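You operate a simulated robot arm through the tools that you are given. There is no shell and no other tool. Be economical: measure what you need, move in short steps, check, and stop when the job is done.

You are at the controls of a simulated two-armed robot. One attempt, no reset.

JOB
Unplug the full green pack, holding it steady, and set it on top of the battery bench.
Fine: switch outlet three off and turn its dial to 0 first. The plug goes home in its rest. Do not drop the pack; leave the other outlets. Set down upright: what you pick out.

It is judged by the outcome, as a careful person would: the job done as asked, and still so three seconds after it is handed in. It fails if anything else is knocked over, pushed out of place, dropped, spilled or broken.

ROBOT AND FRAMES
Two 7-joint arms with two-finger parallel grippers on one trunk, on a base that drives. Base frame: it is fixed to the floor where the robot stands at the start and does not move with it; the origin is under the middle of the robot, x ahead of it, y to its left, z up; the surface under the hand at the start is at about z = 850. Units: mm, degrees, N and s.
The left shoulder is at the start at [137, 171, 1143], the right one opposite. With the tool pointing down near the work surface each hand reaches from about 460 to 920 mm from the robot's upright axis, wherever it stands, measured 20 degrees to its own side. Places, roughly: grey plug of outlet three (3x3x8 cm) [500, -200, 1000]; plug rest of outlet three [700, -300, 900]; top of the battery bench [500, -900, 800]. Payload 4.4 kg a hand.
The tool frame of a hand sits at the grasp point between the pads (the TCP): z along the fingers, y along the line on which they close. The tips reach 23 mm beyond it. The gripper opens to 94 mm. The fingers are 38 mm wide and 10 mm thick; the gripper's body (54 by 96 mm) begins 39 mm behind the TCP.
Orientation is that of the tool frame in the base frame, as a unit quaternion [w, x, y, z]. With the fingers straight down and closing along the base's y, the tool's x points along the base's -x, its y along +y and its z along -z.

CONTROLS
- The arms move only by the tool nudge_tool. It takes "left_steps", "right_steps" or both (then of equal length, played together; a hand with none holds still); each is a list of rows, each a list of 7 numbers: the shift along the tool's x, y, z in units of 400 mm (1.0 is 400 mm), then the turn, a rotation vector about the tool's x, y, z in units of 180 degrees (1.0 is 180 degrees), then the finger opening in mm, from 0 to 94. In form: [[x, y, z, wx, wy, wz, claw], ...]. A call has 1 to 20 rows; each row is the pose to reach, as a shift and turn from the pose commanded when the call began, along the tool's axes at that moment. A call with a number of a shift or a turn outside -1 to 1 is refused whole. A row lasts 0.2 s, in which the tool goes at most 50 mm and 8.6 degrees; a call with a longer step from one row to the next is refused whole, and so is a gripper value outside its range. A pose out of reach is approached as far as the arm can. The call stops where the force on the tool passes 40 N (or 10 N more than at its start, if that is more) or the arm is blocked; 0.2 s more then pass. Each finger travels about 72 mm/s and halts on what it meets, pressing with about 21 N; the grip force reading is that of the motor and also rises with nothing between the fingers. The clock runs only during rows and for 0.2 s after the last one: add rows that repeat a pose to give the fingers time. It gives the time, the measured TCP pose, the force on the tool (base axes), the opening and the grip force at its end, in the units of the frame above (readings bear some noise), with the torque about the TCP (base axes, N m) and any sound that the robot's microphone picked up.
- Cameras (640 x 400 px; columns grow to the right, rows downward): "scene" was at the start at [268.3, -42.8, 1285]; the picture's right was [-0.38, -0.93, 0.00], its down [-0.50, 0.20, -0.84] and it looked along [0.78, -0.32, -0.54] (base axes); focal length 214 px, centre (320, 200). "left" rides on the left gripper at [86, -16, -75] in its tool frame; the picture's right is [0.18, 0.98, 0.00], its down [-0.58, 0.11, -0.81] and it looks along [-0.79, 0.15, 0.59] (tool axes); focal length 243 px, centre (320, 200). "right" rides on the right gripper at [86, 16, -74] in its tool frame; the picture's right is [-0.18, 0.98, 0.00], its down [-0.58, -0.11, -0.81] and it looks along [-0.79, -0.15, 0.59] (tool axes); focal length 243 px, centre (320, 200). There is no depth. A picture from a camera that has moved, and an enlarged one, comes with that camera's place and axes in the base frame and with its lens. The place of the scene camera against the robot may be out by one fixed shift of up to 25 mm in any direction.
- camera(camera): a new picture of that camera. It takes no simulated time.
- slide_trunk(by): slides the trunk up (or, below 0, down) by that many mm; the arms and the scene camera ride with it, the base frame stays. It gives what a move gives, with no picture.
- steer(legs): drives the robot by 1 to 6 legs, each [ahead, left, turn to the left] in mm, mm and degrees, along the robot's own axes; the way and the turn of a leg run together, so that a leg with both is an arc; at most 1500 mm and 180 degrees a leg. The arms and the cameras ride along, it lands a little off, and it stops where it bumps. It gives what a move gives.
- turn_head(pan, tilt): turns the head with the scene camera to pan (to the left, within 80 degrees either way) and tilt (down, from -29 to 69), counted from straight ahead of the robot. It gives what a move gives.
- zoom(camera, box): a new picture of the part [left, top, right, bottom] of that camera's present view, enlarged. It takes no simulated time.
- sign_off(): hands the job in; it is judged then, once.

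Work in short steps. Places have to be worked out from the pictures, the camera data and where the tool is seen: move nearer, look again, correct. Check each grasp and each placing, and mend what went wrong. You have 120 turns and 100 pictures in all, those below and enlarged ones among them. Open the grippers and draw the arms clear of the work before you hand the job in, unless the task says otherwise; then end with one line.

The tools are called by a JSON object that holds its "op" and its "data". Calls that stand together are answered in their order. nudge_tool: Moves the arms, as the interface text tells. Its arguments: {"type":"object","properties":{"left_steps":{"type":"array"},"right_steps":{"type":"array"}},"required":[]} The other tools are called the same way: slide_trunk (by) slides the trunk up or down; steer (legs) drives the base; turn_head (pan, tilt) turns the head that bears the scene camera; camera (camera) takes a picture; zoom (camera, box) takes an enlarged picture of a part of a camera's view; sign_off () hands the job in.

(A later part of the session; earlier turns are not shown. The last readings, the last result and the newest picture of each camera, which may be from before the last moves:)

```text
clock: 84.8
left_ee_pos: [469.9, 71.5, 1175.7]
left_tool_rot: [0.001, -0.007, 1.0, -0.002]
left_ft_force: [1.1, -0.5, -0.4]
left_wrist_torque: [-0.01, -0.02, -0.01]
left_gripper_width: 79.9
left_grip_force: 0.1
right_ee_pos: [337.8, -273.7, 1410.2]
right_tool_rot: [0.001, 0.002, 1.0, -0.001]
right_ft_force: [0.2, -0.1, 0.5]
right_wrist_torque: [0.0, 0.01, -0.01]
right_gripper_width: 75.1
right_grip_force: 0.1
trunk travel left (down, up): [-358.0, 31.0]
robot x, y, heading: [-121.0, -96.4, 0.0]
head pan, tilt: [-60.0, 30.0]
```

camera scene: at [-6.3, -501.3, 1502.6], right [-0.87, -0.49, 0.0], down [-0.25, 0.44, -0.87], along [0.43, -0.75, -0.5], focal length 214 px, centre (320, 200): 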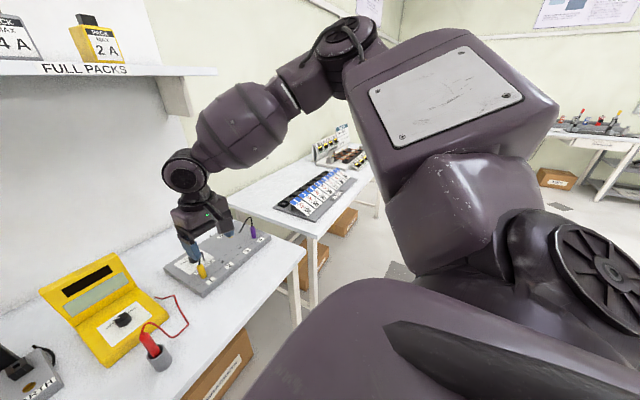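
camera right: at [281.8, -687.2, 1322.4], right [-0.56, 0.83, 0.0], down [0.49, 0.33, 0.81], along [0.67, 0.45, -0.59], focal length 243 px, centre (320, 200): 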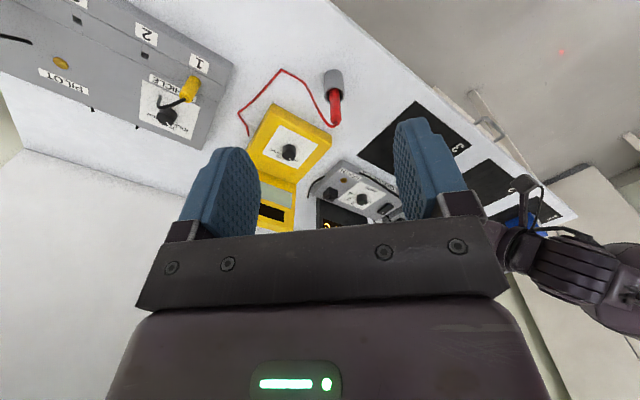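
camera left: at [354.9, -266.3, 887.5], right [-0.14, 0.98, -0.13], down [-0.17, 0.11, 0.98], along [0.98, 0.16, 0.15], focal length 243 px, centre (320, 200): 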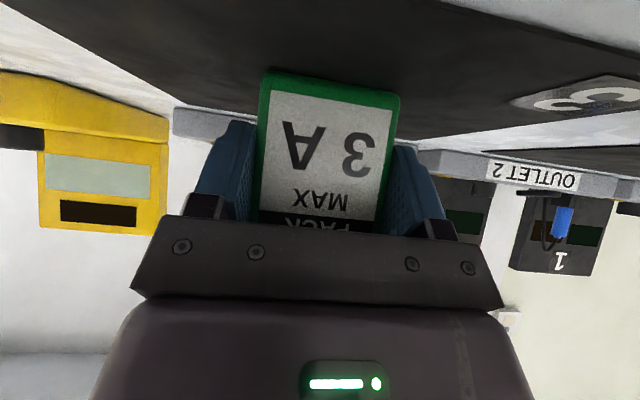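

The right hand now descends, pitching 45° forward, to above the pack.

{"op": "nudge_tool", "data": {"right_steps": [[-0.037, 0.007, 0.086, 0, -0.028, 0, 94], [-0.073, 0.014, 0.172, 0, -0.056, 0, 94], [-0.11, 0.021, 0.258, 0, -0.083, 0, 94], [-0.147, 0.028, 0.344, 0, -0.111, 0, 94], [-0.183, 0.035, 0.43, 0, -0.139, 0, 94], [-0.22, 0.042, 0.516, 0, -0.167, 0, 94], [-0.257, 0.049, 0.602, 0, -0.194, 0, 94], [-0.293, 0.056, 0.688, 0, -0.222, 0, 94], [-0.33, 0.0625, 0.775, 0, -0.25, 0, 94], [-0.33, 0.0625, 0.775, 0, -0.25, 0, 94]]}}

{"op": "turn_head", "data": {"pan": -15, "tilt": 45}}

{"op": "camera", "data": {"camera": "scene"}}

```text
clock: 87.0
left_ee_pos: [469.7, 70.9, 1175.7]
left_tool_rot: [0.001, -0.007, 1.0, -0.002]
left_ft_force: [0.0, 0.8, 0.3]
left_wrist_torque: [-0.01, 0.01, 0.02]
left_gripper_width: 79.9
left_grip_force: 0.0
right_ee_pos: [406.1, -340.7, 1194.6]
right_tool_rot: [0.383, 0.001, 0.924, 0.0]
right_ft_force: [0.9, 1.2, 0.1]
right_wrist_torque: [0.0, 0.02, 0.0]
right_gripper_width: 94.0
right_grip_force: 0.1
right hand out of reach, approached as far as the arm can: row 1, 2, 3, 4, 5, 6, 7, 8, 9, 10
trunk travel left (down, up): [-358.0, 31.0]
robot x, y, heading: [-121.0, -98.1, 0.2]
head pan, tilt: [-60.0, 30.0]
```

```text
clock: 88.1
left_ee_pos: [470.3, 69.7, 1174.2]
left_tool_rot: [0.001, -0.007, 1.0, -0.002]
left_ft_force: [0.6, 0.0, -0.2]
left_wrist_torque: [0.01, -0.01, -0.01]
left_gripper_width: 80.3
left_grip_force: 0.2
right_ee_pos: [405.4, -342.4, 1193.6]
right_tool_rot: [0.384, 0.002, 0.923, 0.0]
right_ft_force: [0.3, -1.0, 0.1]
right_wrist_torque: [0.01, 0.0, 0.0]
right_gripper_width: 94.0
right_grip_force: 0.0
trunk travel left (down, up): [-358.0, 31.0]
robot x, y, heading: [-117.2, -96.9, -0.3]
head pan, tilt: [-15.0, 45.0]
```

```text
38 pictures are left
camera scene: at [29.6, -127.0, 1480.0], right [-0.26, -0.96, 0.0], down [-0.68, 0.19, -0.71], along [0.68, -0.19, -0.71], focal length 214 px, centre (320, 200)
```

scene: 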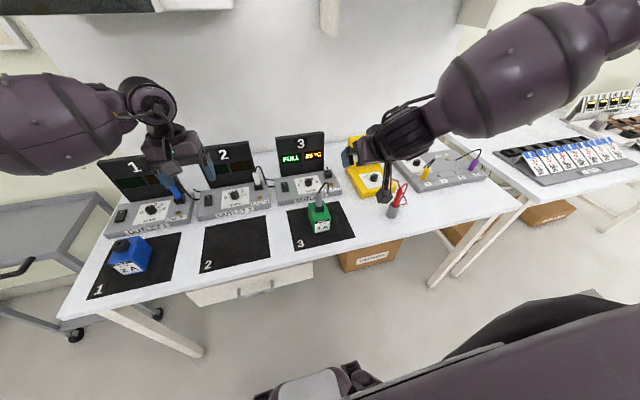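

The right hand can only work further out to its own side. I move it away and test how far inward the left hand reaches, straight down over the plug.

{"op": "nudge_tool", "data": {"right_steps": [[0, -0.1, 0, 0, 0, 0, 94], [0, -0.2, 0, 0, 0, 0, 94], [0, -0.3, 0, 0, 0, 0, 94], [0, -0.4, 0, 0, 0, 0, 94]]}}

{"op": "nudge_tool", "data": {"left_steps": [[-0.008, -0.09, 0.028, 0, 0, 0, 70], [-0.016, -0.18, 0.056, 0, 0, 0, 70], [-0.024, -0.27, 0.084, 0, 0, 0, 70], [-0.032, -0.36, 0.112, 0, 0, 0, 70], [-0.04, -0.45, 0.14, 0, 0, 0, 70], [-0.048, -0.54, 0.168, 0, 0, 0, 70], [-0.056, -0.63, 0.196, 0, 0, 0, 70], [-0.064, -0.72, 0.224, 0, 0, 0, 70], [-0.075, -0.8, 0.25, 0, 0, 0, 70]]}}

```text
clock: 89.1
left_ee_pos: [470.4, 70.3, 1174.9]
left_tool_rot: [0.0, -0.007, 1.0, -0.002]
left_ft_force: [0.5, 0.1, -0.1]
left_wrist_torque: [0.01, 0.04, 0.0]
left_gripper_width: 80.2
left_grip_force: 0.1
right_ee_pos: [408.0, -507.6, 1194.8]
right_tool_rot: [0.383, 0.002, 0.924, -0.001]
right_ft_force: [0.3, 0.1, 0.6]
right_wrist_torque: [0.03, 0.01, -0.01]
right_gripper_width: 93.9
right_grip_force: 0.1
trunk travel left (down, up): [-358.0, 31.0]
robot x, y, heading: [-118.5, -97.5, -0.1]
head pan, tilt: [-15.0, 45.0]
```

```text
clock: 91.1
left_ee_pos: [503.4, -252.9, 1077.7]
left_tool_rot: [0.001, -0.008, 1.0, -0.001]
left_ft_force: [0.2, -0.7, 0.2]
left_wrist_torque: [-0.03, 0.01, -0.01]
left_gripper_width: 70.0
left_grip_force: 0.2
right_ee_pos: [408.5, -508.2, 1192.8]
right_tool_rot: [0.384, 0.001, 0.923, 0.001]
right_ft_force: [-0.2, -1.1, -0.5]
right_wrist_torque: [0.02, -0.02, 0.03]
right_gripper_width: 93.8
right_grip_force: 0.0
trunk travel left (down, up): [-358.0, 31.0]
robot x, y, heading: [-118.2, -96.5, -0.1]
head pan, tilt: [-15.0, 45.0]
```

The left hand reaches there freely. I check another 110 mm inward.

{"op": "nudge_tool", "data": {"left_steps": [[0, -0.1, 0, 0, 0, 0, 70], [0, -0.2, 0, 0, 0, 0, 70], [0, -0.28, 0, 0, 0, 0, 70], [0, -0.28, 0, 0, 0, 0, 70]]}}

```text
clock: 92.3
left_ee_pos: [542.4, -265.9, 1096.5]
left_tool_rot: [0.028, -0.061, 0.998, 0.01]
left_ft_force: [0.2, -0.3, -0.9]
left_wrist_torque: [0.05, -0.01, 0.04]
left_gripper_width: 70.0
left_grip_force: 0.0
left hand out of reach, approached as far as the arm can: row 2, 3, 4
right_ee_pos: [408.1, -507.0, 1194.5]
right_tool_rot: [0.384, 0.003, 0.923, -0.001]
right_ft_force: [0.1, 0.0, -0.3]
right_wrist_torque: [0.03, 0.03, -0.04]
right_gripper_width: 94.1
right_grip_force: 0.1
trunk travel left (down, up): [-358.0, 31.0]
robot x, y, heading: [-122.8, -96.7, -0.2]
head pan, tilt: [-15.0, 45.0]
stopped in row 4 (left hand): the arm was blocked; the commanded pose is now the measured one
```

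The left limit is just beyond the plug, so this stance suits it. The right hand will instead hold the pack from the right side (fingers pointing left and down, closing along x). I move the left hand aside and level it, then reorient the right hand.

{"op": "nudge_tool", "data": {"left_steps": [[0.03, 0.09, -0.04, 0.0, 0.0175, 0.0, 70], [0.06, 0.18, -0.08, 0.0, 0.0175, 0.03, 70], [0.09, 0.27, -0.12, 0.0, 0.0175, 0.03, 70], [0.1, 0.38, -0.15, 0.0, 0.0175, 0.03, 70], [0.1, 0.49, -0.15, 0.0, 0.0175, 0.03, 70], [0.1, 0.6, -0.15, 0.0, 0.0175, 0.03, 70]]}}

{"op": "nudge_tool", "data": {"right_steps": [[-0.008, 0.02, 0.022, -0.0323, 0, -0.032, 94], [-0.016, 0.04, 0.044, -0.0645, 0, -0.064, 94], [-0.025, 0.06, 0.066, -0.0968, 0, -0.0961, 94], [-0.033, 0.08, 0.089, -0.129, 0, -0.128, 94], [-0.041, 0.1, 0.111, -0.161, 0, -0.16, 94], [-0.05, 0.12, 0.133, -0.194, 0, -0.192, 94], [-0.058, 0.14, 0.155, -0.226, 0, -0.224, 94], [-0.066, 0.16, 0.177, -0.258, 0, -0.256, 94], [-0.074, 0.178, 0.2, -0.29, 0, -0.288, 94], [-0.083, 0.198, 0.222, -0.323, 0, -0.32, 94], [-0.091, 0.2175, 0.244, -0.3548, 0, -0.3523, 94], [-0.091, 0.2175, 0.244, -0.3548, 0, -0.3523, 94]]}}

{"op": "camera", "data": {"camera": "scene"}}

```text
clock: 93.7
left_ee_pos: [470.6, -33.6, 1152.9]
left_tool_rot: [-0.004, -0.01, 1.0, 0.008]
left_ft_force: [-1.1, 0.3, 0.7]
left_wrist_torque: [-0.05, -0.02, 0.0]
left_gripper_width: 70.0
left_grip_force: 0.0
right_ee_pos: [407.5, -504.9, 1194.6]
right_tool_rot: [0.383, 0.001, 0.924, -0.001]
right_ft_force: [0.6, 0.2, 0.5]
right_wrist_torque: [-0.02, 0.0, -0.02]
right_gripper_width: 94.2
right_grip_force: 0.1
trunk travel left (down, up): [-358.0, 31.0]
robot x, y, heading: [-120.4, -93.1, -0.2]
head pan, tilt: [-15.0, 45.0]
```

```text
clock: 96.3
left_ee_pos: [471.0, -34.4, 1153.2]
left_tool_rot: [-0.004, -0.01, 1.0, 0.008]
left_ft_force: [-0.2, -0.2, -0.8]
left_wrist_torque: [-0.01, 0.0, -0.01]
left_gripper_width: 70.1
left_grip_force: 0.1
right_ee_pos: [427.2, -427.6, 1199.7]
right_tool_rot: [0.271, -0.652, 0.654, 0.272]
right_ft_force: [0.2, -0.1, 0.0]
right_wrist_torque: [-0.02, -0.02, 0.0]
right_gripper_width: 93.8
right_grip_force: 0.1
right hand out of reach, approached as far as the arm can: row 7, 8, 9, 10, 11, 12
trunk travel left (down, up): [-358.0, 31.0]
robot x, y, heading: [-125.1, -94.8, -0.0]
head pan, tilt: [-15.0, 45.0]
```

```text
37 pictures are left
camera scene: at [29.7, -126.9, 1480.0], right [-0.26, -0.96, 0.0], down [-0.68, 0.19, -0.71], along [0.68, -0.19, -0.71], focal length 214 px, centre (320, 200)
```

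scene: 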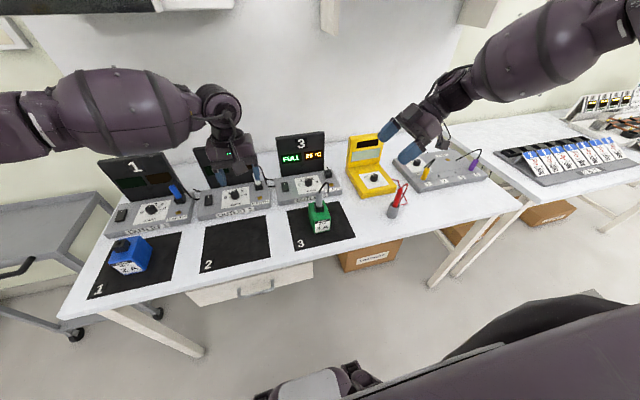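

The orientation is fine. I try lowering toward a pre-grasp to the right of the pack, at about (503,-340,981).

{"op": "nudge_tool", "data": {"right_steps": [[0.033, -0.027, 0.0775, 0, 0, 0, 94], [0.066, -0.054, 0.155, 0, 0, 0, 94], [0.099, -0.081, 0.2326, 0, 0, 0, 94], [0.132, -0.109, 0.31, 0, 0, 0, 94], [0.165, -0.136, 0.388, 0, 0, 0, 94], [0.1985, -0.163, 0.465, 0, 0, 0, 94], [0.2316, -0.19, 0.5427, 0, 0, 0, 94], [0.2316, -0.19, 0.5427, 0, 0, 0, 94]]}}

{"op": "camera", "data": {"camera": "right"}}

```text
clock: 98.1
left_ee_pos: [470.5, -35.0, 1153.9]
left_tool_rot: [-0.005, -0.01, 1.0, 0.009]
left_ft_force: [-0.3, 0.1, -0.2]
left_wrist_torque: [-0.01, 0.01, 0.01]
left_gripper_width: 69.8
left_grip_force: 0.1
right_ee_pos: [371.4, -397.3, 1146.0]
right_tool_rot: [0.271, -0.651, 0.654, 0.273]
right_ft_force: [-0.3, 0.0, 0.2]
right_wrist_torque: [0.0, 0.01, -0.02]
right_gripper_width: 94.2
right_grip_force: 0.1
right hand out of reach, approached as far as the arm can: row 1, 2, 3, 4, 5, 6, 7, 8
trunk travel left (down, up): [-358.0, 31.0]
robot x, y, heading: [-118.5, -93.3, -0.1]
head pan, tilt: [-15.0, 45.0]
```

```text
36 pictures are left
camera right: at [355.7, -513.2, 1137.6], right [-0.98, 0.13, 0.13], down [0.11, -0.16, 0.98], along [0.15, 0.98, 0.15], focal length 243 px, centre (320, 200)
```

right: 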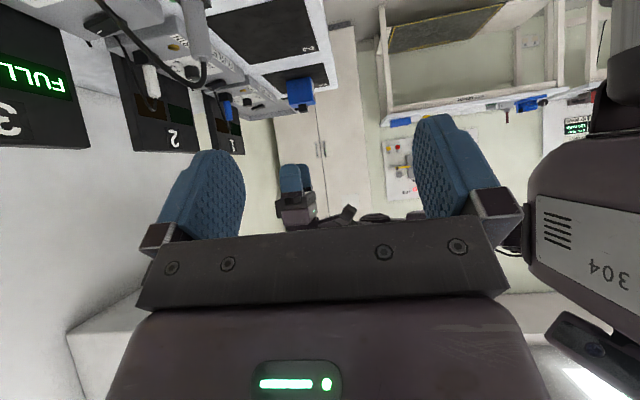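

The arm keeps folding along a limit. I return it to its start posture and will lower it on its own side first, which is its stated good region, before coming inward.

{"op": "nudge_tool", "data": {"right_steps": [[-0.021, 0.007, -0.064, 0.0321, 0, 0.0321, 94], [-0.042, 0.014, -0.127, 0.0643, 0, 0.0643, 94], [-0.063, 0.021, -0.191, 0.0964, 0, 0.0964, 94], [-0.084, 0.028, -0.255, 0.1286, 0, 0.1286, 94], [-0.105, 0.035, -0.318, 0.1607, 0, 0.1607, 94], [-0.126, 0.042, -0.382, 0.193, 0, 0.193, 94], [-0.147, 0.049, -0.445, 0.225, 0, 0.225, 94], [-0.168, 0.056, -0.509, 0.257, 0, 0.257, 94], [-0.19, 0.063, -0.573, 0.289, 0, 0.289, 94], [-0.211, 0.07, -0.636, 0.321, 0, 0.321, 94], [-0.2316, 0.0775, -0.7, 0.3536, 0, 0.3536, 94]]}}

{"op": "nudge_tool", "data": {"right_steps": [[0, 0, 0, 0, 0.042, 0, 94], [0, 0, 0, 0, 0.084, 0, 94], [0, 0, 0, 0, 0.126, 0, 94], [0, 0, 0, 0, 0.168, 0, 94], [0, 0, 0, 0, 0.21, 0, 94], [0, 0, 0, 0, 0.25, 0, 94]]}}

{"op": "slide_trunk", "data": {"by": -200}}

```text
clock: 100.5
left_ee_pos: [471.2, -37.0, 1153.1]
left_tool_rot: [-0.005, -0.009, 1.0, 0.01]
left_ft_force: [0.1, 0.3, -0.1]
left_wrist_torque: [0.01, -0.03, -0.03]
left_gripper_width: 70.3
left_grip_force: 0.0
right_ee_pos: [346.9, -578.2, 1402.5]
right_tool_rot: [0.384, -0.005, 0.923, 0.015]
right_ft_force: [-0.1, -0.9, -0.4]
right_wrist_torque: [0.02, 0.0, 0.02]
right_gripper_width: 94.2
right_grip_force: 0.0
right hand out of reach, approached as far as the arm can: row 10, 11
trunk travel left (down, up): [-358.0, 31.0]
robot x, y, heading: [-119.9, -92.2, -0.6]
head pan, tilt: [-15.0, 45.0]
```

```text
clock: 101.9
left_ee_pos: [471.2, -35.5, 1153.6]
left_tool_rot: [-0.004, -0.009, 1.0, 0.009]
left_ft_force: [0.5, -0.5, -0.5]
left_wrist_torque: [-0.03, 0.0, -0.01]
left_gripper_width: 70.1
left_grip_force: 0.0
right_ee_pos: [347.7, -608.4, 1404.7]
right_tool_rot: [-0.002, -0.004, 1.0, 0.006]
right_ft_force: [-0.1, 0.1, -0.4]
right_wrist_torque: [-0.01, 0.0, 0.0]
right_gripper_width: 94.1
right_grip_force: 0.1
right hand out of reach, approached as far as the arm can: row 1, 2, 3, 4, 5, 6
trunk travel left (down, up): [-358.0, 31.0]
robot x, y, heading: [-119.2, -99.3, -0.3]
head pan, tilt: [-15.0, 45.0]
```

```text
clock: 104.0
left_ee_pos: [467.4, -39.6, 955.9]
left_tool_rot: [-0.002, -0.01, 1.0, 0.009]
left_ft_force: [-0.4, -0.1, 0.8]
left_wrist_torque: [0.01, -0.05, -0.03]
left_gripper_width: 69.9
left_grip_force: 0.1
right_ee_pos: [397.5, -613.1, 1127.0]
right_tool_rot: [-0.098, 0.0, 0.995, 0.005]
right_ft_force: [-0.7, 0.4, 0.8]
right_wrist_torque: [0.04, -0.02, 0.0]
right_gripper_width: 94.1
right_grip_force: 0.1
trunk travel left (down, up): [-158.0, 231.0]
robot x, y, heading: [-119.6, -97.4, -0.1]
head pan, tilt: [-15.0, 45.0]
```

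The right arm's posture is poor. I stretch it forward and outward to let it unfold, levelling the hand.

{"op": "nudge_tool", "data": {"right_steps": [[-0.03, -0.05, 0, 0, -0.02, 0, 75], [-0.08, -0.12, 0, 0, -0.04, 0, 75], [-0.15, -0.2, 0, 0, -0.0625, 0, 75], [-0.23, -0.25, 0, 0, -0.0625, 0, 75], [-0.32, -0.28, 0, 0, -0.0625, 0, 75], [-0.42, -0.3, 0, 0, -0.0625, 0, 75], [-0.52, -0.3, 0, 0, -0.0625, 0, 75], [-0.6, -0.3, 0, 0, -0.0625, 0, 75]]}}

{"op": "turn_head", "data": {"pan": -60, "tilt": 20}}

{"op": "camera", "data": {"camera": "scene"}}

```text
clock: 105.8
left_ee_pos: [468.4, -34.2, 953.4]
left_tool_rot: [-0.004, -0.01, 1.0, 0.007]
left_ft_force: [0.1, 0.6, 0.3]
left_wrist_torque: [-0.08, 0.01, 0.0]
left_gripper_width: 69.9
left_grip_force: 0.1
right_ee_pos: [598.6, -719.0, 1082.1]
right_tool_rot: [-0.002, 0.0, 1.0, 0.001]
right_ft_force: [0.6, 1.5, -0.3]
right_wrist_torque: [-0.11, -0.01, -0.01]
right_gripper_width: 75.0
right_grip_force: 0.0
right hand out of reach, approached as far as the arm can: row 7, 8
trunk travel left (down, up): [-158.0, 231.0]
robot x, y, heading: [-122.1, -100.2, -0.4]
head pan, tilt: [-15.0, 45.0]
```

```text
clock: 107.0
left_ee_pos: [467.7, -37.1, 953.0]
left_tool_rot: [-0.004, -0.01, 1.0, 0.008]
left_ft_force: [-0.1, -1.1, 0.7]
left_wrist_torque: [0.0, 0.0, 0.02]
left_gripper_width: 70.0
left_grip_force: 0.0
right_ee_pos: [598.5, -723.4, 1078.7]
right_tool_rot: [-0.004, 0.001, 1.0, 0.002]
right_ft_force: [-0.4, -0.1, 0.6]
right_wrist_torque: [0.03, -0.01, -0.01]
right_gripper_width: 74.7
right_grip_force: 0.0
trunk travel left (down, up): [-158.0, 231.0]
robot x, y, heading: [-120.2, -96.8, -0.2]
head pan, tilt: [-60.0, 20.0]
```

```text
35 pictures are left
camera scene: at [111.7, -186.7, 1305.2], right [-0.87, -0.5, 0.0], down [-0.17, 0.3, -0.94], along [0.47, -0.81, -0.34], focal length 214 px, centre (320, 200)
```

scene: 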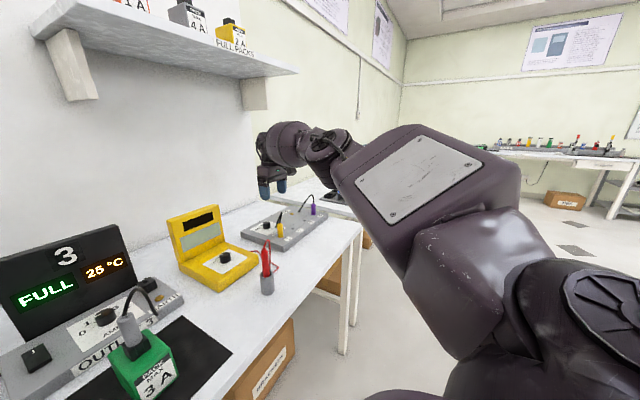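

Stretched out, it is fine. I now come inward low, at z≈1060, passing above the probe.

{"op": "nudge_tool", "data": {"right_steps": [[0.05, 0.08, 0.015, 0, 0, 0, 75], [0.1, 0.16, 0.03, 0, 0, 0, 75], [0.15, 0.24, 0.045, 0, 0, 0, 75], [0.195, 0.31, 0.05, 0, 0, 0, 75], [0.195, 0.42, 0.05, 0, 0, 0, 75], [0.195, 0.53, 0.05, 0, 0, 0, 75], [0.195, 0.64, 0.05, 0, 0, 0, 75], [0.195, 0.75, 0.05, 0, 0, 0, 75]]}}

```text
clock: 108.8
left_ee_pos: [468.2, -38.0, 953.0]
left_tool_rot: [-0.005, -0.009, 1.0, 0.009]
left_ft_force: [-0.5, 0.7, -1.1]
left_wrist_torque: [0.0, -0.02, -0.02]
left_gripper_width: 70.0
left_grip_force: 0.0
right_ee_pos: [517.6, -601.7, 1063.2]
right_tool_rot: [-0.002, -0.003, 1.0, 0.008]
right_ft_force: [0.1, 0.6, 0.5]
right_wrist_torque: [-0.02, -0.01, -0.01]
right_gripper_width: 74.9
right_grip_force: 0.2
right hand out of reach, approached as far as the arm can: row 4, 5, 6, 7, 8
trunk travel left (down, up): [-158.0, 231.0]
robot x, y, heading: [-121.9, -95.1, -0.2]
head pan, tilt: [-60.0, 20.0]
```

I test whether yaw freedom (the other way) unlocks inward motion.

{"op": "nudge_tool", "data": {"right_steps": [[0, 0, 0, 0, 0, 0.04, 75], [0, 0, 0, 0, 0, 0.08, 75], [0, 0, 0, 0, 0, 0.12, 75], [0, 0, 0, 0, 0, 0.16, 75], [0, 0, 0, 0, 0, 0.2, 75], [0, 0.05, 0, 0, 0, 0.2, 75], [0, 0.1, 0, 0, 0, 0.2, 75], [0, 0.15, 0, 0, 0, 0.2, 75]]}}

```text
clock: 110.6
left_ee_pos: [468.7, -37.2, 953.6]
left_tool_rot: [-0.005, -0.01, 1.0, 0.009]
left_ft_force: [0.6, 0.0, 0.4]
left_wrist_torque: [-0.01, 0.02, -0.01]
left_gripper_width: 69.8
left_grip_force: 0.0
right_ee_pos: [445.1, -734.7, 1012.1]
right_tool_rot: [0.006, 0.286, 0.958, 0.034]
right_ft_force: [0.3, -0.4, 0.2]
right_wrist_torque: [0.01, 0.0, -0.02]
right_gripper_width: 74.7
right_grip_force: 0.1
right hand out of reach, approached as far as the arm can: row 1, 2, 3, 4, 5, 6, 7, 8
trunk travel left (down, up): [-158.0, 231.0]
robot x, y, heading: [-122.5, -95.5, -0.2]
head pan, tilt: [-60.0, 20.0]
```

Positive yaw makes it worse, so the wrist roll is the limiting joint. I yaw strongly the other way and try inward again.

{"op": "nudge_tool", "data": {"right_steps": [[0, 0, -0.03, 0, 0, -0.045, 75], [0, 0, -0.06, 0, 0, -0.09, 75], [0, 0, -0.09, 0, 0, -0.135, 75], [0, 0, -0.12, 0, 0, -0.18, 75], [0, 0, -0.15, 0, 0, -0.225, 75], [0, 0, -0.15, 0, 0, -0.27, 75], [0, 0, -0.15, 0, 0, -0.315, 75], [0, 0, -0.15, 0, 0, -0.36, 75], [0, 0, -0.15, 0, 0, -0.405, 75], [0, 0, -0.15, 0, 0, -0.45, 75], [0, 0, -0.15, 0, 0, -0.495, 75], [0, 0, -0.15, 0, 0, -0.54, 75]]}}

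```text
clock: 113.2
left_ee_pos: [467.7, -38.6, 954.0]
left_tool_rot: [-0.004, -0.009, 1.0, 0.008]
left_ft_force: [0.3, -0.1, 0.1]
left_wrist_torque: [-0.03, -0.01, -0.03]
left_gripper_width: 70.0
left_grip_force: 0.0
right_ee_pos: [453.3, -748.2, 1074.5]
right_tool_rot: [0.03, -0.531, 0.847, 0.018]
right_ft_force: [0.1, 0.6, -0.1]
right_wrist_torque: [0.02, -0.01, 0.0]
right_gripper_width: 75.0
right_grip_force: 0.0
trunk travel left (down, up): [-158.0, 231.0]
robot x, y, heading: [-118.6, -94.1, -0.1]
head pan, tilt: [-60.0, 20.0]
```

{"op": "nudge_tool", "data": {"right_steps": [[-0.097, 0.029, 0, 0, 0, 0, 75], [-0.194, 0.059, 0, 0, 0, 0, 75], [-0.29, 0.088, 0, 0, 0, 0, 75], [-0.387, 0.118, 0, 0, 0, 0, 75], [-0.484, 0.147, 0, 0, 0, 0, 75], [-0.58, 0.176, 0, 0, 0, 0, 75], [-0.677, 0.206, 0, 0, 0, 0, 75], [-0.774, 0.235, 0, 0, 0, 0, 75]]}}

```text
clock: 115.0
left_ee_pos: [468.9, -38.6, 952.5]
left_tool_rot: [-0.005, -0.01, 1.0, 0.008]
left_ft_force: [-0.3, -0.2, -1.2]
left_wrist_torque: [0.0, -0.01, 0.0]
left_gripper_width: 70.1
left_grip_force: 0.0
right_ee_pos: [505.6, -429.6, 1093.2]
right_tool_rot: [0.029, -0.529, 0.848, 0.019]
right_ft_force: [1.2, 0.9, 0.1]
right_wrist_torque: [-0.02, 0.0, -0.03]
right_gripper_width: 75.3
right_grip_force: 0.0
trunk travel left (down, up): [-158.0, 231.0]
robot x, y, heading: [-114.9, -92.7, -0.3]
head pan, tilt: [-60.0, 20.0]
```

With that yaw the right arm moves inward freely. I go on to the side-grasp orientation at a pre-grasp right of the pack (503,-345,990).

{"op": "nudge_tool", "data": {"right_steps": [[-0.024, 0.014, 0.039, -0.0088, -0.0321, -0.0191, 94], [-0.048, 0.028, 0.077, -0.0176, -0.0642, -0.0383, 94], [-0.072, 0.042, 0.116, -0.0264, -0.0963, -0.0574, 94], [-0.097, 0.057, 0.154, -0.0351, -0.1283, -0.0765, 94], [-0.121, 0.071, 0.193, -0.0439, -0.1604, -0.0956, 94], [-0.145, 0.085, 0.231, -0.0527, -0.1925, -0.1148, 94], [-0.169, 0.099, 0.27, -0.0615, -0.2246, -0.1339, 94], [-0.169, 0.099, 0.27, -0.0615, -0.2246, -0.1339, 94]]}}

{"op": "camera", "data": {"camera": "right"}}

```text
clock: 116.8
left_ee_pos: [467.7, -37.9, 954.7]
left_tool_rot: [-0.005, -0.01, 1.0, 0.009]
left_ft_force: [0.1, -0.7, 0.2]
left_wrist_torque: [0.02, -0.01, -0.01]
left_gripper_width: 70.1
left_grip_force: 0.0
right_ee_pos: [502.1, -343.9, 990.4]
right_tool_rot: [0.273, -0.653, 0.653, 0.271]
right_ft_force: [-0.7, 0.3, 0.3]
right_wrist_torque: [0.0, -0.02, 0.0]
right_gripper_width: 94.1
right_grip_force: 0.0
trunk travel left (down, up): [-158.0, 231.0]
robot x, y, heading: [-120.1, -99.8, -0.3]
head pan, tilt: [-60.0, 20.0]
```

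```text
34 pictures are left
camera right: at [486.5, -459.7, 982.6], right [-0.98, 0.13, 0.13], down [0.11, -0.16, 0.98], along [0.15, 0.98, 0.15], focal length 243 px, centre (320, 200)
```

right: 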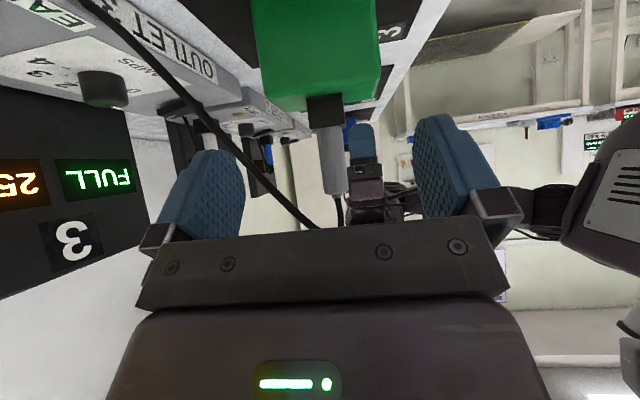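

It reached well. I zoom to measure the pack's length against the finger opening.

{"op": "zoom", "data": {"camera": "right", "box": [200, 0, 440, 150]}}

{"op": "turn_head", "data": {"pan": -14, "tilt": 50}}

{"op": "zoom", "data": {"camera": "scene", "box": [220, 80, 460, 230]}}

```text
2.67 times, centred on (320, 75) of right
camera zoom: at [486.5, -459.7, 982.6], right [-0.98, 0.13, 0.13], down [0.11, -0.16, 0.98], along [0.15, 0.98, 0.15], focal length 647 px, centre (320, 533)
```

zoom: 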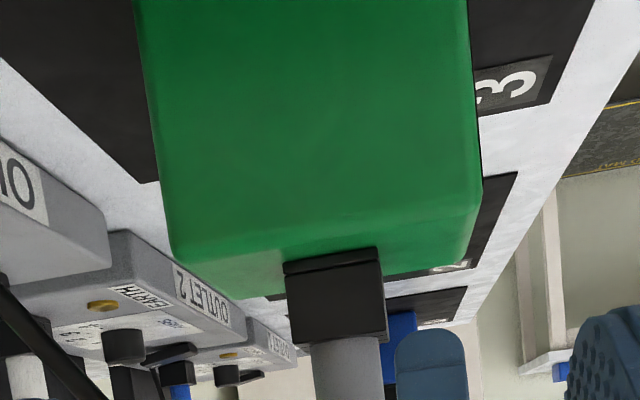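

```text
clock: 117.9
left_ee_pos: [468.2, -38.4, 953.4]
left_tool_rot: [-0.004, -0.01, 1.0, 0.008]
left_ft_force: [-0.8, 0.4, 0.3]
left_wrist_torque: [0.0, 0.02, -0.02]
left_gripper_width: 70.0
left_grip_force: 0.1
right_ee_pos: [501.5, -344.7, 991.3]
right_tool_rot: [0.271, -0.653, 0.654, 0.271]
right_ft_force: [0.7, 0.0, 0.0]
right_wrist_torque: [0.02, -0.02, 0.01]
right_gripper_width: 93.7
right_grip_force: 0.0
trunk travel left (down, up): [-158.0, 231.0]
robot x, y, heading: [-120.2, -95.4, -0.4]
head pan, tilt: [-14.0, 50.0]
```

```text
2.67 times, centred on (340, 155) of scene
camera zoom: at [140.0, -124.9, 1259.7], right [-0.25, -0.97, 0.0], down [-0.74, 0.19, -0.64], along [0.62, -0.16, -0.77], focal length 572 px, centre (267, 320)
```

zoom: 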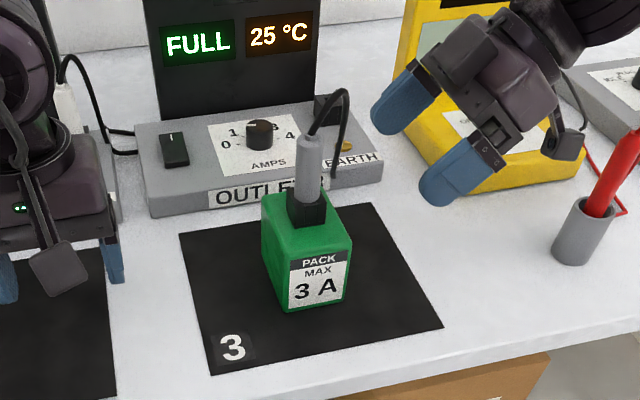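

The pack is about 84 mm long and centred at x≈501.5, so the 94 mm opening fits with 5 mm each side. I slide in diagonally to (501.5,-265,903).

{"op": "nudge_tool", "data": {"right_steps": [[0.003, 0, 0.06, 0, 0, 0, 94], [0.006, 0, 0.12, 0, 0, 0, 94], [0.009, 0, 0.18, 0, 0, 0, 94], [0.012, 0, 0.24, 0, 0, 0, 94], [0.0147, 0, 0.2957, 0, 0, 0, 94], [0.0147, 0, 0.2957, 0, 0, 0, 94]]}}

{"op": "camera", "data": {"camera": "right"}}

{"op": "zoom", "data": {"camera": "scene", "box": [220, 80, 460, 230]}}

```text
clock: 119.3
left_ee_pos: [468.7, -38.9, 952.7]
left_tool_rot: [-0.004, -0.009, 1.0, 0.009]
left_ft_force: [0.0, 0.4, -1.0]
left_wrist_torque: [-0.01, -0.01, 0.0]
left_gripper_width: 70.2
left_grip_force: 0.1
right_ee_pos: [494.6, -270.0, 910.6]
right_tool_rot: [-0.271, 0.654, -0.653, -0.271]
right_ft_force: [-0.1, 0.4, -0.1]
right_wrist_torque: [0.01, 0.02, 0.0]
right_gripper_width: 93.9
right_grip_force: 0.0
right hand out of reach, approached as far as the arm can: row 5, 6
trunk travel left (down, up): [-158.0, 231.0]
robot x, y, heading: [-122.1, -99.2, -0.1]
head pan, tilt: [-14.0, 50.0]
```

```text
31 pictures are left
camera right: at [479.0, -386.2, 904.1], right [-0.98, 0.13, 0.13], down [0.11, -0.16, 0.98], along [0.15, 0.98, 0.14], focal length 243 px, centre (320, 200)
```

right: 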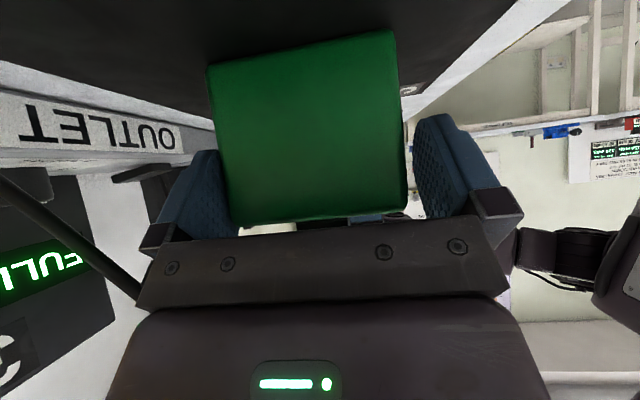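

```text
2.67 times, centred on (340, 155) of scene
camera zoom: at [140.1, -124.9, 1259.6], right [-0.25, -0.97, 0.0], down [-0.74, 0.19, -0.64], along [0.62, -0.16, -0.77], focal length 572 px, centre (267, 320)
```

zoom: 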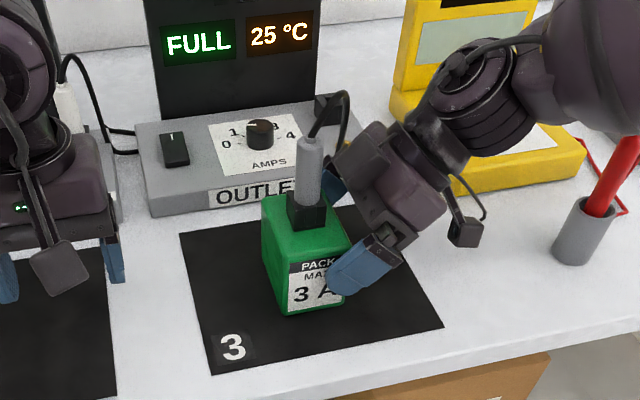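

Fingers straddle the pack, but the hand stopped 7 mm short in x. I nudge +x before closing.

{"op": "nudge_tool", "data": {"right_steps": [[0, -0.01, 0, 0, 0, 0, 94], [0, -0.0175, 0, 0, 0, 0, 94], [0, -0.0175, 0, 0, 0, 0, 94]]}}

```text
clock: 120.1
left_ee_pos: [468.3, -36.8, 952.9]
left_tool_rot: [-0.004, -0.01, 1.0, 0.008]
left_ft_force: [0.1, -0.9, -0.3]
left_wrist_torque: [0.01, -0.05, -0.01]
left_gripper_width: 70.1
left_grip_force: 0.1
right_ee_pos: [499.3, -274.9, 914.1]
right_tool_rot: [-0.27, 0.654, -0.653, -0.271]
right_ft_force: [-0.2, -1.0, -0.4]
right_wrist_torque: [-0.01, 0.02, -0.06]
right_gripper_width: 94.1
right_grip_force: 0.1
right hand out of reach, approached as far as the arm can: row 2, 3
trunk travel left (down, up): [-158.0, 231.0]
robot x, y, heading: [-121.1, -95.6, -0.4]
head pan, tilt: [-14.0, 50.0]
```

At (499,-275,914) the pads overlap the pack enough to hold it steady. I close.

{"op": "nudge_tool", "data": {"right_steps": [[0, 0, 0, 0, 0, 0, 88], [0, 0, 0, 0, 0, 0, 80], [0, 0, 0, 0, 0, 0, 72], [0, 0, 0, 0, 0, 0, 72], [0, 0, 0, 0, 0, 0, 72]]}}

{"op": "camera", "data": {"camera": "right"}}

```text
clock: 121.3
left_ee_pos: [468.2, -37.9, 954.1]
left_tool_rot: [-0.004, -0.01, 1.0, 0.009]
left_ft_force: [0.3, -0.2, 0.2]
left_wrist_torque: [0.03, 0.01, 0.01]
left_gripper_width: 70.0
left_grip_force: 0.0
right_ee_pos: [498.2, -274.5, 914.9]
right_tool_rot: [0.271, -0.653, 0.653, 0.271]
right_ft_force: [-0.8, 0.1, 1.6]
right_wrist_torque: [0.04, 0.31, 0.03]
right_gripper_width: 85.9
right_grip_force: 20.8
trunk travel left (down, up): [-158.0, 231.0]
robot x, y, heading: [-122.1, -100.5, -0.0]
head pan, tilt: [-14.0, 50.0]
```

```text
29 pictures are left
camera right: at [483.6, -389.6, 906.3], right [-0.98, 0.13, 0.13], down [0.11, -0.16, 0.98], along [0.15, 0.98, 0.14], focal length 243 px, centre (320, 200)
```

right: 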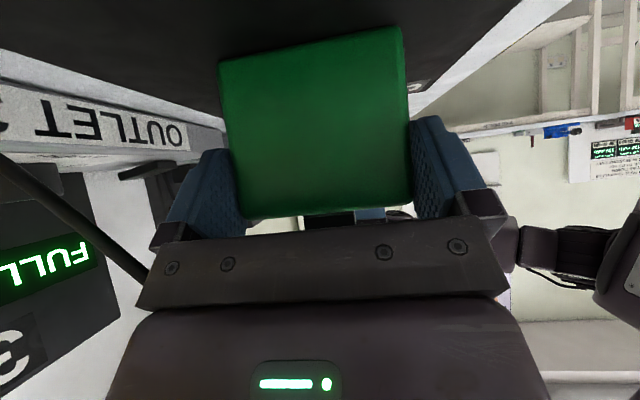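

The pack is held firmly (86 mm, 21 N). The left hand rises and goes over the plug with a 50 mm opening.

{"op": "nudge_tool", "data": {"left_steps": [[0, 0, -0.12, 0.0057, -0.0025, 0.0064, 50], [0, 0, -0.24, 0.0057, -0.0025, 0.0064, 50], [0, 0, -0.33, 0.0057, -0.0025, 0.0064, 50], [-0.01, -0.1, -0.33, 0.0057, -0.0025, 0.0064, 50], [-0.03, -0.21, -0.33, 0.0057, -0.0025, 0.0064, 50], [-0.06, -0.32, -0.33, 0.0057, -0.0025, 0.0064, 50], [-0.08, -0.43, -0.32, 0.0057, -0.0025, 0.0064, 50], [-0.0825, -0.5275, -0.31, 0.0057, -0.0025, 0.0064, 50], [-0.0825, -0.5275, -0.31, 0.0057, -0.0025, 0.0064, 50]]}}

{"op": "camera", "data": {"camera": "left"}}

{"op": "camera", "data": {"camera": "scene"}}

```text
clock: 123.3
left_ee_pos: [507.0, -252.2, 1072.7]
left_tool_rot: [0.0, 0.0, 1.0, 0.0]
left_ft_force: [-0.2, -0.3, -0.5]
left_wrist_torque: [0.0, 0.0, -0.04]
left_gripper_width: 50.1
left_grip_force: 0.1
right_ee_pos: [499.4, -272.8, 914.5]
right_tool_rot: [-0.271, 0.653, -0.653, -0.272]
right_ft_force: [0.9, 1.0, 2.7]
right_wrist_torque: [0.04, 0.25, -0.09]
right_gripper_width: 85.8
right_grip_force: 20.4
trunk travel left (down, up): [-158.0, 231.0]
robot x, y, heading: [-116.5, -94.8, -0.3]
head pan, tilt: [-14.0, 50.0]
```

```text
28 pictures are left
camera left: at [419.8, -268.2, 1148.1], right [-0.18, 0.98, 0.0], down [0.58, 0.11, 0.81], along [0.79, 0.15, -0.59], focal length 243 px, centre (320, 200)
```

left: 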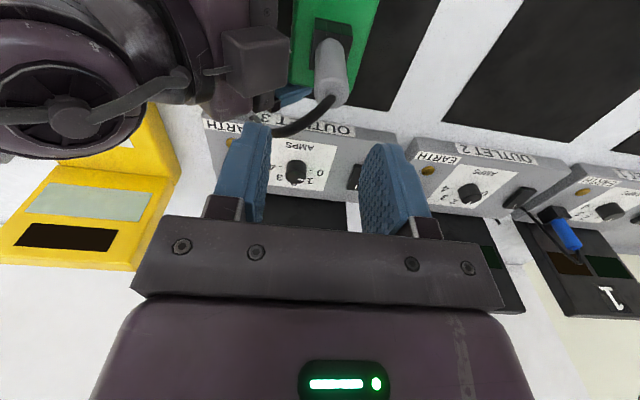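

```text
27 pictures are left
camera scene: at [139.9, -124.8, 1259.7], right [-0.25, -0.97, 0.0], down [-0.74, 0.19, -0.64], along [0.62, -0.16, -0.77], focal length 214 px, centre (320, 200)
```

scene: 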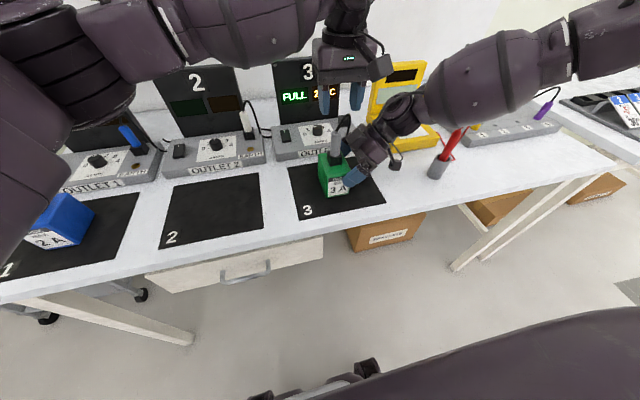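

The plug axis reads about (498.5,-246). I correct and descend part way, then check alignment.

{"op": "nudge_tool", "data": {"left_steps": [[0.021, 0.014, 0, 0, 0, 0, 50], [0.021, 0.014, 0.06, 0, 0, 0, 50], [0.021, 0.014, 0.1, 0, 0, 0, 50], [0.021, 0.014, 0.1, 0, 0, 0, 50]]}}

{"op": "zoom", "data": {"camera": "left", "box": [200, 40, 440, 190]}}

{"op": "zoom", "data": {"camera": "scene", "box": [280, 80, 440, 180]}}

```text
clock: 124.3
left_ee_pos: [500.4, -246.6, 1033.6]
left_tool_rot: [-0.001, 0.002, 1.0, -0.001]
left_ft_force: [-0.3, 0.5, 0.3]
left_wrist_torque: [0.0, 0.02, 0.03]
left_gripper_width: 50.1
left_grip_force: 0.1
right_ee_pos: [497.3, -274.1, 914.6]
right_tool_rot: [0.271, -0.653, 0.653, 0.271]
right_ft_force: [-2.7, -0.8, 1.8]
right_wrist_torque: [0.15, 0.27, 0.13]
right_gripper_width: 85.8
right_grip_force: 21.0
trunk travel left (down, up): [-158.0, 231.0]
robot x, y, heading: [-118.6, -95.4, 0.0]
head pan, tilt: [-14.0, 50.0]
```

```text
2.67 times, centred on (320, 115) of left
camera zoom: at [412.6, -263.0, 1109.0], right [-0.18, 0.98, 0.0], down [0.58, 0.11, 0.81], along [0.79, 0.15, -0.59], focal length 647 px, centre (320, 427)
```

zoom: 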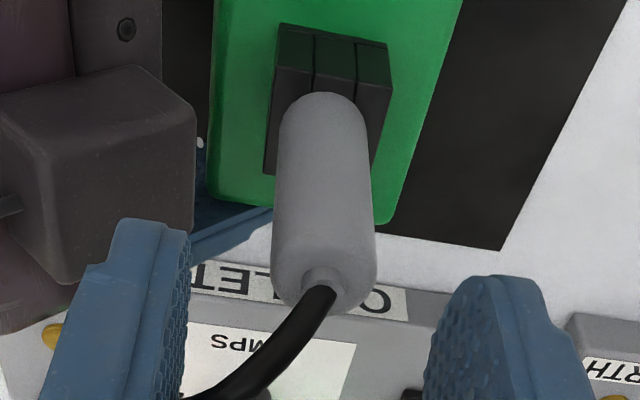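

```text
4.00 times, centred on (360, 130) of scene
camera zoom: at [139.8, -124.8, 1259.7], right [-0.25, -0.97, 0.0], down [-0.74, 0.19, -0.64], along [0.62, -0.16, -0.77], focal length 858 px, centre (160, 480)
```

zoom: 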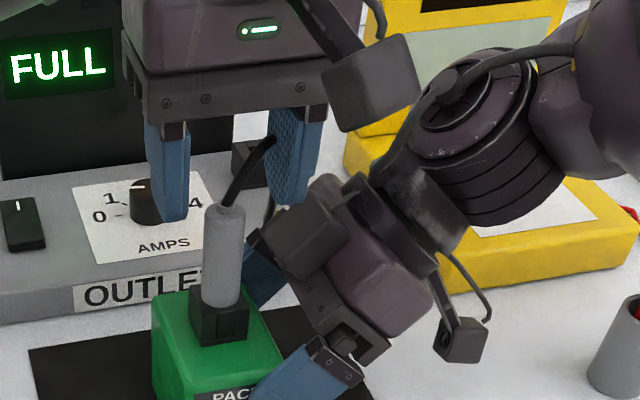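

The plug is well between the fingers and the right gripper is clear. I descend to z≈1000 and close on the plug.

{"op": "nudge_tool", "data": {"left_steps": [[0.008, 0.003, 0.03, 0, 0, 0, 50], [0.008, 0.003, 0.06, 0, 0, 0, 50], [0.008, 0.003, 0.084, 0, 0, 0, 50], [0.008, 0.003, 0.084, 0, 0, 0, 24], [0.008, 0.003, 0.084, 0, 0, 0, 20], [0.008, 0.003, 0.084, 0, 0, 0, 20]]}}

{"op": "zoom", "data": {"camera": "left", "box": [200, 40, 440, 190]}}

```text
clock: 125.7
left_ee_pos: [494.2, -243.5, 998.6]
left_tool_rot: [-0.001, 0.002, 1.0, 0.0]
left_ft_force: [0.4, -4.5, -1.9]
left_wrist_torque: [-0.25, 0.01, -0.05]
left_gripper_width: 21.6
left_grip_force: 15.7
right_ee_pos: [498.5, -274.0, 914.7]
right_tool_rot: [0.271, -0.653, 0.653, 0.271]
right_ft_force: [-0.9, 4.6, 0.4]
right_wrist_torque: [-0.27, 0.0, 0.02]
right_gripper_width: 85.8
right_grip_force: 20.5
trunk travel left (down, up): [-158.0, 231.0]
robot x, y, heading: [-118.3, -94.5, -0.0]
head pan, tilt: [-14.0, 50.0]
```

```text
2.67 times, centred on (320, 115) of left
camera zoom: at [407.5, -260.0, 1073.0], right [-0.18, 0.98, 0.0], down [0.58, 0.11, 0.81], along [0.79, 0.15, -0.59], focal length 647 px, centre (320, 427)
```

zoom: 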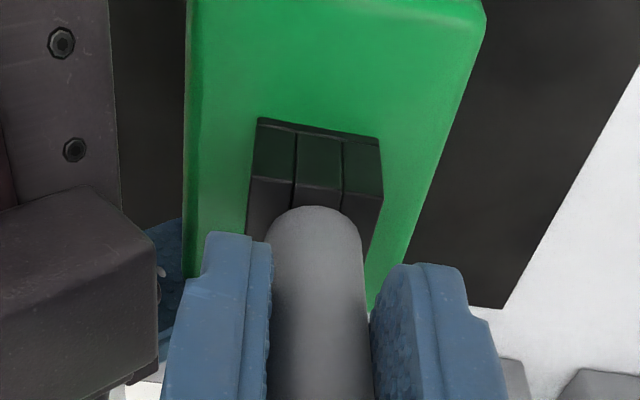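

The fingers are on the plug at 22 mm. I firm up the grip and pull straight up slowly while the right hand holds.

{"op": "nudge_tool", "data": {"left_steps": [[0, 0, 0, 0, 0, 0, 12], [0, 0, 0, 0, 0, 0, 12], [0, 0, -0.01, 0, 0, 0, 12], [0, 0, -0.02, 0, 0, 0, 12], [0, 0, -0.03, 0, 0, 0, 12], [0, 0, -0.04, 0, 0, 0, 12], [0, 0, -0.05, 0, 0, 0, 12], [0, 0, -0.06, 0, 0, 0, 12]]}}

{"op": "camera", "data": {"camera": "left"}}

```text
clock: 127.5
left_ee_pos: [494.3, -243.4, 1025.5]
left_tool_rot: [-0.001, -0.001, 1.0, -0.001]
left_ft_force: [0.6, -0.2, -0.4]
left_wrist_torque: [-0.01, -0.02, -0.02]
left_gripper_width: 20.4
left_grip_force: 21.1
right_ee_pos: [499.9, -274.4, 913.4]
right_tool_rot: [0.271, -0.653, 0.653, 0.272]
right_ft_force: [-1.4, -1.3, 0.6]
right_wrist_torque: [-0.22, -0.12, -0.08]
right_gripper_width: 86.0
right_grip_force: 21.6
trunk travel left (down, up): [-158.0, 231.0]
robot x, y, heading: [-120.3, -93.7, -0.1]
head pan, tilt: [-14.0, 50.0]
```

```text
23 pictures are left
camera left: at [407.9, -260.2, 1099.8], right [-0.18, 0.98, 0.0], down [0.58, 0.11, 0.81], along [0.79, 0.15, -0.59], focal length 243 px, centre (320, 200)
```

left: 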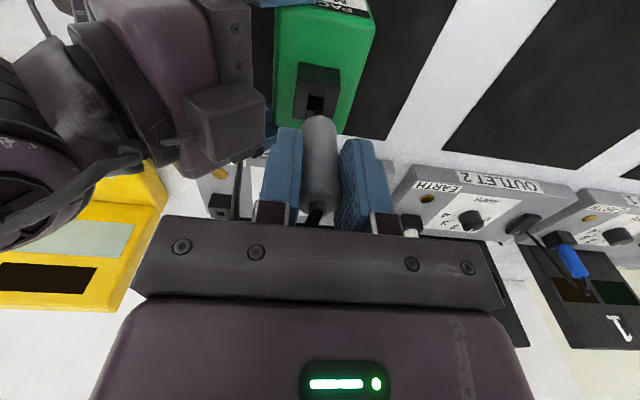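

Unplugged: the socket hole is visible and the plug is in the left hand. I raise the plug, then open the right hand and back it out along its approach.

{"op": "nudge_tool", "data": {"left_steps": [[0, 0, -0.05, 0, 0, 0, 12], [0, 0, -0.1, 0, 0, 0, 12], [0, 0, -0.15, 0, 0, 0, 12], [0, 0, -0.2, 0, 0, 0, 12]]}}

{"op": "nudge_tool", "data": {"right_steps": [[0, 0, 0, 0, 0, 0, 94], [0, 0, 0, 0, 0, 0, 94], [0, 0, -0.06, 0, 0, 0, 94], [0, 0, -0.13, 0, 0, 0, 94], [0, 0, -0.21, 0, 0, 0, 94], [0, 0, -0.3, 0, 0, 0, 94], [0, 0, -0.4, 0, 0, 0, 94], [0, 0, -0.5, 0, 0, 0, 94]]}}

{"op": "camera", "data": {"camera": "scene"}}

```text
clock: 128.5
left_ee_pos: [493.1, -243.7, 1105.8]
left_tool_rot: [0.0, 0.0, 1.0, 0.0]
left_ft_force: [-0.1, -0.4, 0.1]
left_wrist_torque: [0.02, -0.02, -0.02]
left_gripper_width: 20.6
left_grip_force: 20.9
right_ee_pos: [498.6, -274.0, 914.5]
right_tool_rot: [-0.271, 0.653, -0.653, -0.271]
right_ft_force: [0.4, -0.5, -0.8]
right_wrist_torque: [-0.11, 0.01, 0.01]
right_gripper_width: 85.8
right_grip_force: 20.9
trunk travel left (down, up): [-158.0, 231.0]
robot x, y, heading: [-118.6, -94.7, -0.4]
head pan, tilt: [-14.0, 50.0]
```

```text
clock: 130.3
left_ee_pos: [493.6, -243.5, 1105.0]
left_tool_rot: [0.0, 0.001, 1.0, -0.001]
left_ft_force: [0.2, 0.5, 0.5]
left_wrist_torque: [0.03, -0.01, 0.02]
left_gripper_width: 20.5
left_grip_force: 20.9
right_ee_pos: [498.2, -416.2, 1057.4]
right_tool_rot: [0.272, -0.652, 0.654, 0.272]
right_ft_force: [-0.9, -0.2, 0.2]
right_wrist_torque: [-0.02, 0.01, -0.02]
right_gripper_width: 93.9
right_grip_force: 0.0
trunk travel left (down, up): [-158.0, 231.0]
robot x, y, heading: [-118.2, -94.6, -0.2]
head pan, tilt: [-14.0, 50.0]
```

```text
22 pictures are left
camera scene: at [139.3, -125.0, 1259.9], right [-0.25, -0.97, 0.0], down [-0.74, 0.19, -0.64], along [0.62, -0.16, -0.77], focal length 214 px, centre (320, 200)
```

scene: 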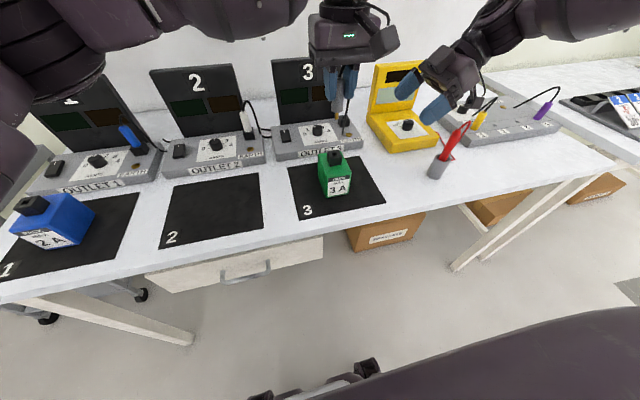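

The display has gone dark and the pack stands undisturbed. I raise the right hand clear, then drive 100 mm forward and 160 mm right so the left hand can reach the rest.

{"op": "nudge_tool", "data": {"right_steps": [[0, 0, -0.11, 0, 0, 0, 94], [0, 0, -0.22, 0, 0, 0, 94], [0, 0, -0.33, 0, 0, 0, 94]]}}

{"op": "steer", "data": {"legs": [[100, -160, 0]]}}

```text
clock: 131.1
left_ee_pos: [492.9, -244.0, 1104.2]
left_tool_rot: [0.001, 0.001, 1.0, 0.0]
left_ft_force: [0.0, 0.8, -1.0]
left_wrist_torque: [0.04, 0.01, 0.02]
left_gripper_width: 20.4
left_grip_force: 21.0
right_ee_pos: [500.9, -508.1, 1152.0]
right_tool_rot: [0.272, -0.652, 0.653, 0.272]
right_ft_force: [-0.9, -0.6, 0.5]
right_wrist_torque: [0.0, 0.01, 0.0]
right_gripper_width: 93.9
right_grip_force: 0.0
trunk travel left (down, up): [-158.0, 231.0]
robot x, y, heading: [-119.9, -94.4, -0.2]
head pan, tilt: [-14.0, 50.0]
```

```text
clock: 133.1
left_ee_pos: [595.2, -401.2, 1104.7]
left_tool_rot: [-0.001, 0.001, 1.0, 0.0]
left_ft_force: [0.4, -0.4, -0.6]
left_wrist_torque: [0.02, -0.01, -0.01]
left_gripper_width: 20.3
left_grip_force: 20.2
right_ee_pos: [600.7, -665.6, 1150.7]
right_tool_rot: [0.271, -0.653, 0.653, 0.271]
right_ft_force: [0.6, 0.4, 0.7]
right_wrist_torque: [-0.03, -0.03, 0.03]
right_gripper_width: 93.8
right_grip_force: 0.1
trunk travel left (down, up): [-158.0, 231.0]
robot x, y, heading: [-20.1, -258.3, -0.1]
head pan, tilt: [-14.0, 50.0]
```

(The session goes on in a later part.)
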